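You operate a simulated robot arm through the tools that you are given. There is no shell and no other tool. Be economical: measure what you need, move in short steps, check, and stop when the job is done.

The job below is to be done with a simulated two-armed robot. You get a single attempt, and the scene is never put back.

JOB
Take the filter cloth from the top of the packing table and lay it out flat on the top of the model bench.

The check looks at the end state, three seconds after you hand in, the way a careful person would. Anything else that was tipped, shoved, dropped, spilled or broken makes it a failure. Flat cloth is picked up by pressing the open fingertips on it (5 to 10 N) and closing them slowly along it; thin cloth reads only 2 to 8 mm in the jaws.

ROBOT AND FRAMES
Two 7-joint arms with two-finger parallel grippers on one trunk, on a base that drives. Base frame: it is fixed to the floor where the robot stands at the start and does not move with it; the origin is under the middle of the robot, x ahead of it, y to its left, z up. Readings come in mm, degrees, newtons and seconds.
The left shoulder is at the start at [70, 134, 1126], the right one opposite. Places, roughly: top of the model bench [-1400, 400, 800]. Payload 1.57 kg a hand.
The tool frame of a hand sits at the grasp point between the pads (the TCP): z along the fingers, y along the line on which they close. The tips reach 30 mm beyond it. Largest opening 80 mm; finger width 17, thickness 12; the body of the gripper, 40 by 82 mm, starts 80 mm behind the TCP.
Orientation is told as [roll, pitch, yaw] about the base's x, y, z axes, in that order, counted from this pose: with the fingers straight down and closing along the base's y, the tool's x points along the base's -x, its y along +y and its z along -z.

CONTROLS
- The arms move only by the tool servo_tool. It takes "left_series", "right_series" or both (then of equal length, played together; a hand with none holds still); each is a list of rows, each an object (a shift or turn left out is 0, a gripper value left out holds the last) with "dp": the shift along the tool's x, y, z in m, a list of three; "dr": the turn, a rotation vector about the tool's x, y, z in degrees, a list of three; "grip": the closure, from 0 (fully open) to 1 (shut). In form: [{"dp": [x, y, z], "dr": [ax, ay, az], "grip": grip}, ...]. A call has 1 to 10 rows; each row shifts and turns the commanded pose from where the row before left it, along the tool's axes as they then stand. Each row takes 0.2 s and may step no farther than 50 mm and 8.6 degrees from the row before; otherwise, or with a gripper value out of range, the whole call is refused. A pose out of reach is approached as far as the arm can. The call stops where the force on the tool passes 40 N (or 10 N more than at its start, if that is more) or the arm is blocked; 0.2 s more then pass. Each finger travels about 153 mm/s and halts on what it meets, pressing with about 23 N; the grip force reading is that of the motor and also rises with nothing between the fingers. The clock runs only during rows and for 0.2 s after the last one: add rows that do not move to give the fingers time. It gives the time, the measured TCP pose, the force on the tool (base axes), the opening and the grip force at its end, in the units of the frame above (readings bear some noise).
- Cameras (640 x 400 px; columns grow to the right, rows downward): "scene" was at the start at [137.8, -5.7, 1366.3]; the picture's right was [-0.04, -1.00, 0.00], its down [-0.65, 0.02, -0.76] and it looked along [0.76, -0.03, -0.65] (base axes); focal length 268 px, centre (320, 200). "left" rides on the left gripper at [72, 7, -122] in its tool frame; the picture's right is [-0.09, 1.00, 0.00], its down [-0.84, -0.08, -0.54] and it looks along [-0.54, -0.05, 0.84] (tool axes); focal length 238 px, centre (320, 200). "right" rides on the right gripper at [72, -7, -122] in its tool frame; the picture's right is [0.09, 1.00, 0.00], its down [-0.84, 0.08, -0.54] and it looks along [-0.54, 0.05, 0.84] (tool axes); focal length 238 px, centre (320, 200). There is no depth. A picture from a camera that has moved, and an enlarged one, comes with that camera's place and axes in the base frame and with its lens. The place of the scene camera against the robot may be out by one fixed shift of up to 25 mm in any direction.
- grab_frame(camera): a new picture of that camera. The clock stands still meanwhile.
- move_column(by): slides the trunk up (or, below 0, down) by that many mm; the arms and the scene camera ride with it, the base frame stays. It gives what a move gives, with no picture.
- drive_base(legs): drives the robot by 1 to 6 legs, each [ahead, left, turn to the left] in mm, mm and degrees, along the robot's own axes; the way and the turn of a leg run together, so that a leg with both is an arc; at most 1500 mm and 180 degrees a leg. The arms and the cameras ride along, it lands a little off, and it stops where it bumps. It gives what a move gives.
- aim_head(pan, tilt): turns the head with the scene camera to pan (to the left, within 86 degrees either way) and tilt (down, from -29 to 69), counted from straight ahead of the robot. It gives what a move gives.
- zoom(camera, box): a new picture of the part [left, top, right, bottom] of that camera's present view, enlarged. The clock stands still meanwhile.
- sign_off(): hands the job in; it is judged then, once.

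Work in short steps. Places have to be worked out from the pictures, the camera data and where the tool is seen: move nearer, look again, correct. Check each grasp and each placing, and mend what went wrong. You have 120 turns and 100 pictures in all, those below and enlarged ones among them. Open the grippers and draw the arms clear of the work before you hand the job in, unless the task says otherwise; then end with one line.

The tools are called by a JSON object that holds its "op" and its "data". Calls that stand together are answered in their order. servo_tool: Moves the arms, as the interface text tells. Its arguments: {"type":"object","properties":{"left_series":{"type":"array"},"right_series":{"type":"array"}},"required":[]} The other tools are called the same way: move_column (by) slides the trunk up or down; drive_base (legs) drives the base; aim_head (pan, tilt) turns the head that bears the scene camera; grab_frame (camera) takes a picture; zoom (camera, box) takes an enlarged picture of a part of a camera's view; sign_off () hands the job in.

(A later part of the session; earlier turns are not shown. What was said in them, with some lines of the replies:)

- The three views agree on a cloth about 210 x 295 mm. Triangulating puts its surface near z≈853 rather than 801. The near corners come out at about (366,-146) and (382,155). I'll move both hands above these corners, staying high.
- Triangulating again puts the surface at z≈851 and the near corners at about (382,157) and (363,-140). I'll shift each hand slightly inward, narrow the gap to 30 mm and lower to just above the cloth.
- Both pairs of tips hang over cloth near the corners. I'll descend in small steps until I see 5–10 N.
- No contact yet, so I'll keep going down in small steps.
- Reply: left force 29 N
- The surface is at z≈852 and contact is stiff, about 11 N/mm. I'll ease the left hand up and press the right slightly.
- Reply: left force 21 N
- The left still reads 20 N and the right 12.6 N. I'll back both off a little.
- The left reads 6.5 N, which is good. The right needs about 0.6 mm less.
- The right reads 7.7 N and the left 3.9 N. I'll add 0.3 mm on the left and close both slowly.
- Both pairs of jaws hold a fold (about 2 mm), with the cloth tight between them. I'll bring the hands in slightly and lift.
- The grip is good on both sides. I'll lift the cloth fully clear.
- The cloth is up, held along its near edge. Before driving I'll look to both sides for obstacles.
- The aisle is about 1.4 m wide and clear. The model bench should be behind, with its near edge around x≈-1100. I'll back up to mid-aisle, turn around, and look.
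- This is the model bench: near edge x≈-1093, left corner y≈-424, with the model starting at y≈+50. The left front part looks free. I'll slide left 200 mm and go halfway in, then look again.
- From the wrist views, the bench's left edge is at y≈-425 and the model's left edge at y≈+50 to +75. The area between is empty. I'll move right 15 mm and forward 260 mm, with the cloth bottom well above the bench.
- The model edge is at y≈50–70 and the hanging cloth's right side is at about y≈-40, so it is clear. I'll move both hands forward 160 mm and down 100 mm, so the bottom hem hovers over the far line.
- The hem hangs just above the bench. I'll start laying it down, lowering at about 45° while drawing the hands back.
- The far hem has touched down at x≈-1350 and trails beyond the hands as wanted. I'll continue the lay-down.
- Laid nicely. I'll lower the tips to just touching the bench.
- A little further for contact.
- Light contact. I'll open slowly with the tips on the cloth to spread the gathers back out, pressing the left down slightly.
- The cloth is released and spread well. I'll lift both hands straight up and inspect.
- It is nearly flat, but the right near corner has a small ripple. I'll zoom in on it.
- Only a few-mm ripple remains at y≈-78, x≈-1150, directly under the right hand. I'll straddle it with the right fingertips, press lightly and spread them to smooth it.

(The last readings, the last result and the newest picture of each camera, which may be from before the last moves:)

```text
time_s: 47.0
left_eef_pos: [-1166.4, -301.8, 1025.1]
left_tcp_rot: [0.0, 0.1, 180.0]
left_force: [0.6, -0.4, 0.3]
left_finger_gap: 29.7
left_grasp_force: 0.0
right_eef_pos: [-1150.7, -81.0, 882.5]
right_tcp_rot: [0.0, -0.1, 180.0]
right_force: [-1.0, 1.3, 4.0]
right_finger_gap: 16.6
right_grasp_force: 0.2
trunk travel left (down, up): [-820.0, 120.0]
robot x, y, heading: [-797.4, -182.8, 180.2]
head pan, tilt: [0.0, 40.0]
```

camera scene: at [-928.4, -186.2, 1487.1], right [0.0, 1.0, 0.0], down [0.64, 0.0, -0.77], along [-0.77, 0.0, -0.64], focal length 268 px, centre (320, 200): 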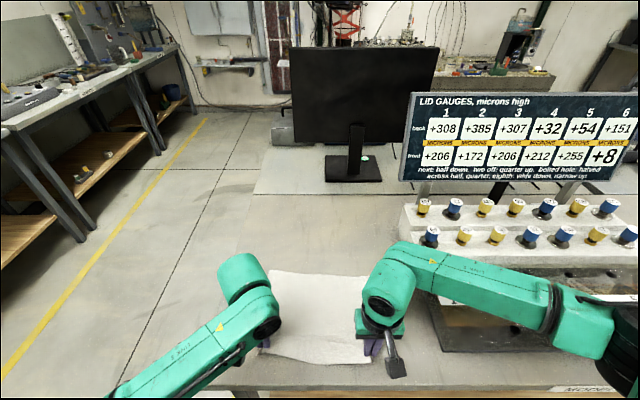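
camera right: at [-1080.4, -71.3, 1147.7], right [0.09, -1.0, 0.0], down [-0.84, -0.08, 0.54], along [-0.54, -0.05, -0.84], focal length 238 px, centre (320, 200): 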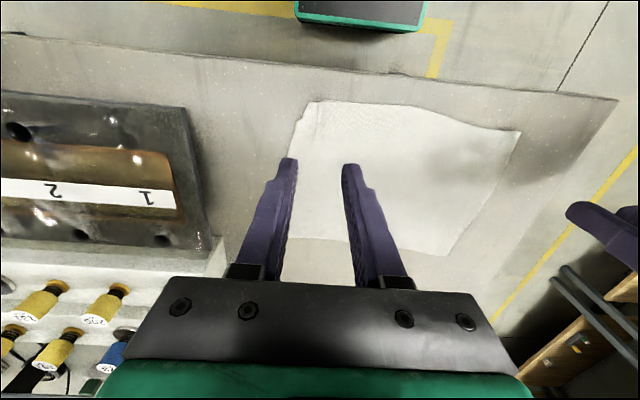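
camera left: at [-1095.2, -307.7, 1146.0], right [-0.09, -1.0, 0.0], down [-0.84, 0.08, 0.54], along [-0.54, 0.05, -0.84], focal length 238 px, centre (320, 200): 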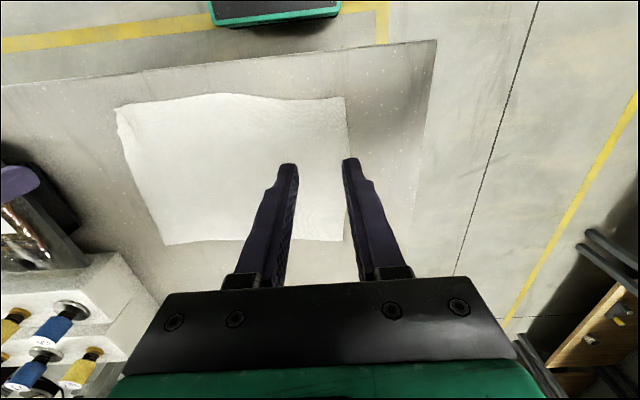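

At 4 N I'll press a touch more and spread slowly to about 34 mm, then lift.

{"op": "servo_tool", "data": {"right_series": [{"dp": [0, 0, 0.0004]}, {"grip": 0.76}, {"grip": 0.72}, {"grip": 0.68}, {"grip": 0.64}, {"grip": 0.6}, {"grip": 0.56}, {}]}}

{"op": "servo_tool", "data": {"right_series": [{"dp": [0, 0, -0.004]}, {"dp": [0, 0, -0.02]}, {"dp": [0, 0, -0.04]}, {"dp": [0, 0, -0.04]}, {"dp": [0, 0, -0.04]}, {}]}}

{"op": "zoom", "data": {"camera": "right", "box": [260, 80, 420, 180]}}

```text
time_s: 48.8
left_eef_pos: [-1166.3, -301.7, 1024.5]
left_tcp_rot: [-0.1, 0.1, 179.8]
left_force: [-0.8, -0.3, 0.2]
left_finger_gap: 29.5
left_grasp_force: 0.2
right_eef_pos: [-1149.7, -80.4, 882.8]
right_tcp_rot: [0.0, -0.2, 179.9]
right_force: [-0.4, -2.2, 7.1]
right_finger_gap: 33.5
right_grasp_force: 0.0
trunk travel left (down, up): [-820.0, 120.0]
robot x, y, heading: [-793.3, -182.5, 179.8]
head pan, tilt: [0.0, 40.0]
```

```text
time_s: 50.2
left_eef_pos: [-1167.5, -303.1, 1023.5]
left_tcp_rot: [0.1, 0.0, 179.9]
left_force: [0.1, 0.3, -0.1]
left_finger_gap: 29.5
left_grasp_force: 0.1
right_eef_pos: [-1151.1, -78.7, 1024.3]
right_tcp_rot: [0.0, 0.0, 180.0]
right_force: [0.6, -0.2, 0.8]
right_finger_gap: 35.2
right_grasp_force: 0.0
trunk travel left (down, up): [-820.0, 120.0]
robot x, y, heading: [-797.6, -187.3, 179.9]
head pan, tilt: [0.0, 40.0]
```

```text
4.00 times, centred on (340, 130) of right
camera zoom: at [-1080.7, -72.3, 1145.9], right [0.09, -1.0, 0.0], down [-0.84, -0.08, 0.54], along [-0.54, -0.05, -0.84], focal length 953 px, centre (240, 480)
```

zoom: 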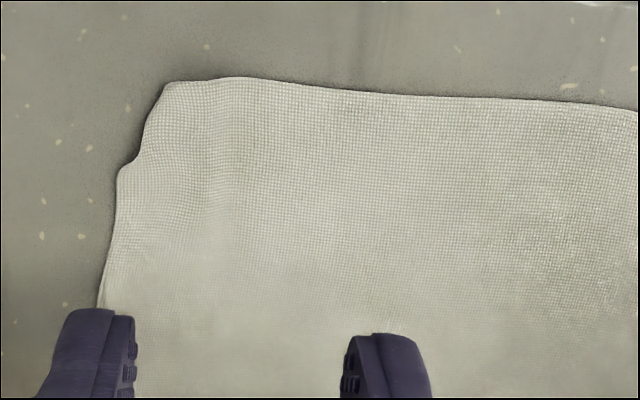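

The ripple is almost gone. I'll make one more gentle spread closer to the corner to draw it out.

{"op": "servo_tool", "data": {"right_series": [{"dp": [0.008, -0.005, 0.04], "grip": 0.8}, {"dp": [0, 0, 0.04]}, {"dp": [0, 0, 0.04]}, {"dp": [0, 0, 0.018]}, {"dp": [0, 0, 0.004]}, {}]}}

{"op": "servo_tool", "data": {"right_series": [{"dp": [0, 0, 0.0015]}, {}]}}

{"op": "servo_tool", "data": {"right_series": [{"dp": [0, 0, 0.0004]}, {"grip": 0.76}, {"grip": 0.72}, {"grip": 0.68}, {"grip": 0.64}, {"grip": 0.6}, {"grip": 0.56}, {"grip": 0.52}, {"grip": 0.48}, {}]}}

{"op": "servo_tool", "data": {"right_series": [{"dp": [0, 0, -0.004]}, {"dp": [0, 0, -0.02]}, {"dp": [0, 0, -0.04]}, {"dp": [0, 0, -0.04]}, {"dp": [0, 0, -0.04]}, {}]}}

{"op": "zoom", "data": {"camera": "right", "box": [260, 80, 420, 180]}}

```text
time_s: 51.6
left_eef_pos: [-1165.6, -302.6, 1023.8]
left_tcp_rot: [0.0, 0.0, 179.9]
left_force: [0.7, 0.1, 0.6]
left_finger_gap: 29.4
left_grasp_force: 0.0
right_eef_pos: [-1141.5, -75.6, 882.2]
right_tcp_rot: [0.1, 0.0, 180.0]
right_force: [0.4, 0.1, 0.6]
right_finger_gap: 16.0
right_grasp_force: 0.4
trunk travel left (down, up): [-820.0, 120.0]
robot x, y, heading: [-791.3, -184.5, 179.9]
head pan, tilt: [0.0, 40.0]
```

```text
time_s: 52.2
left_eef_pos: [-1166.1, -302.1, 1024.1]
left_tcp_rot: [-0.1, -0.1, 180.0]
left_force: [0.8, -0.3, -0.2]
left_finger_gap: 29.4
left_grasp_force: 0.1
right_eef_pos: [-1141.7, -75.6, 882.7]
right_tcp_rot: [0.0, -0.1, 180.0]
right_force: [0.0, 0.2, 6.8]
right_finger_gap: 16.5
right_grasp_force: 0.7
trunk travel left (down, up): [-820.0, 120.0]
robot x, y, heading: [-794.0, -182.7, 179.9]
head pan, tilt: [0.0, 40.0]
```

```text
time_s: 54.4
left_eef_pos: [-1165.5, -303.4, 1024.3]
left_tcp_rot: [-0.1, 0.0, 179.9]
left_force: [-0.2, -0.2, 0.2]
left_finger_gap: 29.7
left_grasp_force: 0.0
right_eef_pos: [-1142.7, -75.8, 881.4]
right_tcp_rot: [0.0, 0.0, 179.9]
right_force: [0.3, -2.7, 9.8]
right_finger_gap: 39.3
right_grasp_force: 0.0
trunk travel left (down, up): [-820.0, 120.0]
robot x, y, heading: [-798.2, -185.8, 179.9]
head pan, tilt: [0.0, 40.0]
```

```text
time_s: 55.8
left_eef_pos: [-1166.9, -302.2, 1024.3]
left_tcp_rot: [0.0, -0.1, 179.9]
left_force: [0.4, -0.6, -0.3]
left_finger_gap: 29.6
left_grasp_force: 0.1
right_eef_pos: [-1143.1, -75.4, 1027.0]
right_tcp_rot: [0.0, 0.0, 180.0]
right_force: [0.4, -1.0, 0.2]
right_finger_gap: 41.5
right_grasp_force: 0.0
trunk travel left (down, up): [-820.0, 120.0]
robot x, y, heading: [-797.9, -186.2, 179.8]
head pan, tilt: [0.0, 40.0]
```

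```text
4.00 times, centred on (340, 130) of right
camera zoom: at [-1072.0, -67.6, 1147.9], right [0.09, -1.0, 0.0], down [-0.84, -0.08, 0.54], along [-0.54, -0.05, -0.84], focal length 953 px, centre (240, 480)
```

zoom: 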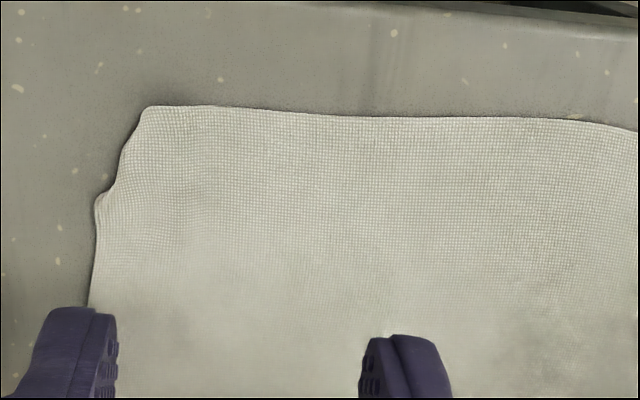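

The ripple is flat now. The corner tip may be tucked under by about 14 mm, so I'll look closer.

{"op": "zoom", "data": {"camera": "right", "box": [276, 98, 324, 128]}}

{"op": "zoom", "data": {"camera": "left", "box": [90, 70, 250, 170]}}

```text
13.33 times, centred on (300, 113) of right
camera zoom: at [-1072.0, -67.6, 1147.9], right [0.09, -1.0, 0.0], down [-0.84, -0.08, 0.54], along [-0.54, -0.05, -0.84], focal length 3178 px, centre (587, 1360)
```

zoom: 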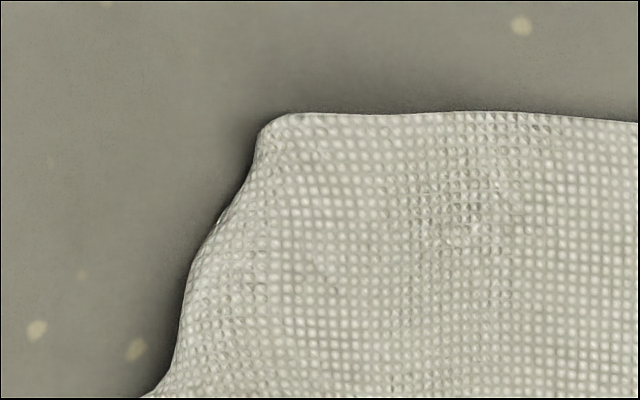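

```text
4.00 times, centred on (170, 120) of left
camera zoom: at [-1095.2, -307.7, 1145.7], right [-0.09, -1.0, 0.0], down [-0.84, 0.08, 0.54], along [-0.54, 0.05, -0.84], focal length 953 px, centre (920, 520)
```

zoom: 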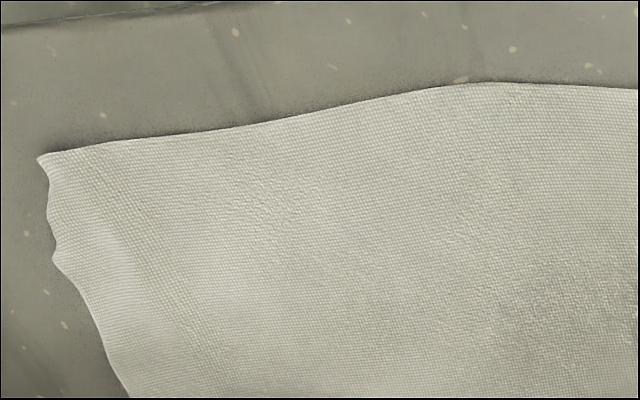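

The weave runs continuously into the corner, so it is only slightly compressed. One more spread a bit further out should finish it.

{"op": "servo_tool", "data": {"right_series": [{"dp": [0.0, -0.009, 0.04], "grip": 0.8}, {"dp": [0, 0, 0.04]}, {"dp": [0, 0, 0.04]}, {"dp": [0, 0, 0.018]}, {"dp": [0, 0, 0.004]}, {}]}}

{"op": "servo_tool", "data": {"right_series": [{"dp": [0, 0, 0.0015]}, {}]}}

{"op": "servo_tool", "data": {"right_series": [{"dp": [0, 0, 0.0002]}, {"grip": 0.76}, {"grip": 0.72}, {"grip": 0.68}, {"grip": 0.64}, {"grip": 0.6}, {"grip": 0.56}, {"grip": 0.52}, {"grip": 0.48}, {}]}}

{"op": "servo_tool", "data": {"right_series": [{"dp": [0, 0, -0.004]}, {"dp": [0, 0, -0.02]}, {"dp": [0, 0, -0.04]}, {"dp": [0, 0, -0.04]}, {"dp": [0, 0, -0.04]}, {}]}}

{"op": "zoom", "data": {"camera": "right", "box": [240, 70, 400, 170]}}

{"op": "zoom", "data": {"camera": "left", "box": [90, 70, 370, 245]}}

```text
time_s: 57.2
left_eef_pos: [-1166.1, -302.6, 1024.9]
left_tcp_rot: [0.0, -0.1, 179.9]
left_force: [0.1, 0.2, 0.3]
left_finger_gap: 29.5
left_grasp_force: 0.0
right_eef_pos: [-1143.5, -67.6, 884.0]
right_tcp_rot: [0.0, 0.0, 180.0]
right_force: [-0.6, -0.6, -0.1]
right_finger_gap: 15.8
right_grasp_force: 0.0
trunk travel left (down, up): [-820.0, 120.0]
robot x, y, heading: [-794.8, -186.4, 179.8]
head pan, tilt: [0.0, 40.0]
```

```text
time_s: 57.8
left_eef_pos: [-1166.2, -302.1, 1024.5]
left_tcp_rot: [0.1, -0.1, 179.9]
left_force: [0.3, -0.9, 1.1]
left_finger_gap: 29.6
left_grasp_force: 0.1
right_eef_pos: [-1144.1, -66.5, 882.1]
right_tcp_rot: [0.0, 0.1, 180.1]
right_force: [-0.5, 0.1, 0.8]
right_finger_gap: 16.2
right_grasp_force: 0.1
trunk travel left (down, up): [-820.0, 120.0]
robot x, y, heading: [-795.9, -179.0, 180.0]
head pan, tilt: [0.0, 40.0]
```

```text
time_s: 60.0
left_eef_pos: [-1166.5, -301.7, 1024.5]
left_tcp_rot: [0.0, -0.1, 180.0]
left_force: [-0.2, 0.4, 0.5]
left_finger_gap: 29.8
left_grasp_force: 0.0
right_eef_pos: [-1143.7, -66.4, 884.5]
right_tcp_rot: [0.0, 0.1, 179.9]
right_force: [0.2, -0.4, 1.4]
right_finger_gap: 41.2
right_grasp_force: 0.1
trunk travel left (down, up): [-820.0, 120.0]
robot x, y, heading: [-797.6, -183.6, 180.1]
head pan, tilt: [0.0, 40.0]
```

```text
time_s: 61.4
left_eef_pos: [-1167.0, -301.2, 1024.0]
left_tcp_rot: [-0.2, 0.0, 179.8]
left_force: [0.5, -0.4, 0.8]
left_finger_gap: 29.5
left_grasp_force: 0.1
right_eef_pos: [-1143.4, -65.2, 1026.6]
right_tcp_rot: [-0.2, 0.0, 180.0]
right_force: [0.4, -0.1, 0.5]
right_finger_gap: 41.4
right_grasp_force: 0.0
trunk travel left (down, up): [-820.0, 120.0]
robot x, y, heading: [-795.7, -181.1, 180.2]
head pan, tilt: [0.0, 40.0]
```

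```text
4.00 times, centred on (320, 120) of right
camera zoom: at [-1073.1, -57.5, 1146.9], right [0.09, -1.0, 0.0], down [-0.84, -0.08, 0.54], along [-0.54, -0.05, -0.84], focal length 953 px, centre (320, 520)
```

zoom: 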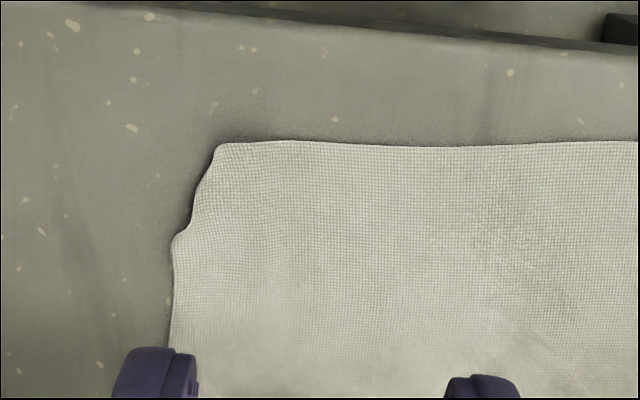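

```text
2.29 times, centred on (230, 158) of left
camera zoom: at [-1095.2, -307.7, 1145.7], right [-0.09, -1.0, 0.0], down [-0.84, 0.08, 0.54], along [-0.54, 0.05, -0.84], focal length 545 px, centre (526, 297)
```

zoom: 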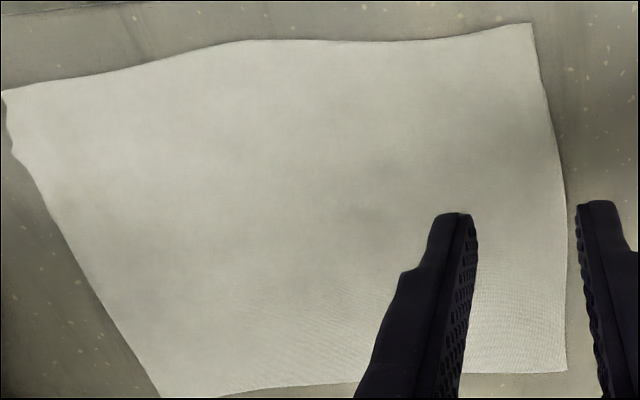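

The cloth lies flat, with only a tiny irregularity at that corner, and is well on the bench and clear of the model. I'll open the grippers, raise the arms, back away and take a final look.

{"op": "servo_tool", "data": {"left_series": [{"dp": [0, 0, -0.04], "grip": 0}, {"dp": [0, 0, -0.04]}, {"dp": [0, 0, -0.04]}, {"dp": [0, 0, -0.03]}, {}], "right_series": [{"dp": [0, 0, -0.04], "grip": 0}, {"dp": [0, 0, -0.04]}, {"dp": [0, 0, -0.04]}, {"dp": [0, 0, -0.03]}, {}]}}

{"op": "drive_base", "data": {"legs": [[-300, 0, 0]]}}

{"op": "grab_frame", "data": {"camera": "scene"}}

{"op": "grab_frame", "data": {"camera": "right"}}

```text
time_s: 62.6
left_eef_pos: [-1166.5, -301.2, 1174.3]
left_tcp_rot: [0.0, 0.2, 179.9]
left_force: [-0.2, -0.4, 0.0]
left_finger_gap: 80.1
left_grasp_force: 0.1
right_eef_pos: [-1143.4, -64.9, 1178.1]
right_tcp_rot: [-0.1, 0.0, 180.0]
right_force: [0.0, 0.4, -0.4]
right_finger_gap: 79.9
right_grasp_force: 0.0
trunk travel left (down, up): [-820.0, 120.0]
robot x, y, heading: [-796.3, -181.5, 180.1]
head pan, tilt: [0.0, 40.0]
```

```text
time_s: 64.6
left_eef_pos: [-867.2, -300.7, 1174.2]
left_tcp_rot: [0.0, 0.1, 180.0]
left_force: [0.4, 0.6, 0.2]
left_finger_gap: 80.3
left_grasp_force: 0.1
right_eef_pos: [-843.4, -63.5, 1176.8]
right_tcp_rot: [-0.1, 0.1, 179.9]
right_force: [-1.4, 0.2, 0.7]
right_finger_gap: 80.0
right_grasp_force: 0.2
trunk travel left (down, up): [-820.0, 120.0]
robot x, y, heading: [-495.5, -184.6, 180.0]
head pan, tilt: [0.0, 40.0]
```

```text
59 pictures are left
camera scene: at [-629.9, -186.4, 1486.7], right [0.0, 1.0, 0.0], down [0.64, 0.0, -0.76], along [-0.76, 0.0, -0.64], focal length 268 px, centre (320, 200)
```

scene: 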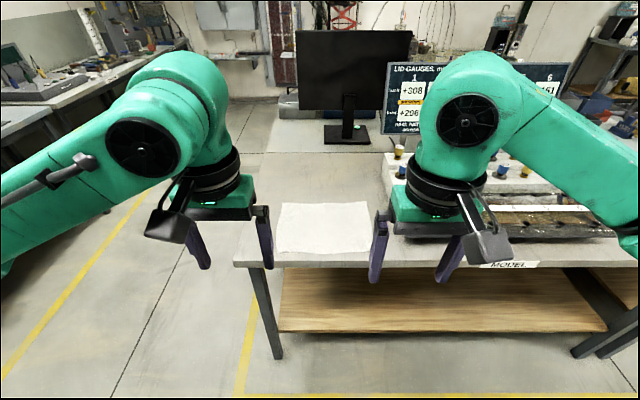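

```text
58 pictures are left
camera right: at [-772.9, -57.4, 1297.4], right [0.09, -1.0, 0.0], down [-0.84, -0.08, 0.54], along [-0.54, -0.05, -0.84], focal length 238 px, centre (320, 200)
```

right: 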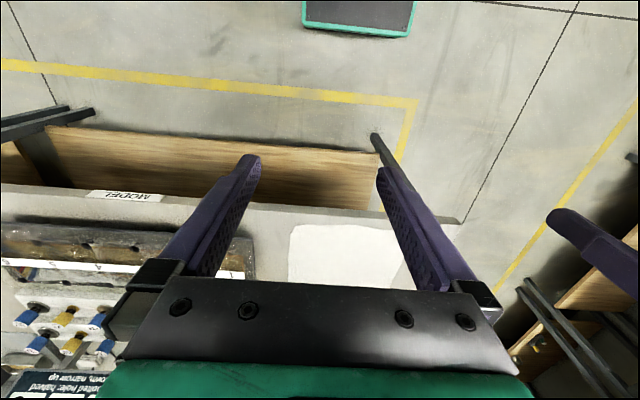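

The cloth lies flat on the model bench, nothing else has been disturbed, the grippers are open and the arms are clear. I'm handing in.

{"op": "sign_off", "data": {}}

```text
The job is handed in.
```

The filter cloth is laid out flat on the model bench, clear of the bench edges and the model; its near right corner is still slightly uneven, drawn in or tucked by about 14 mm.
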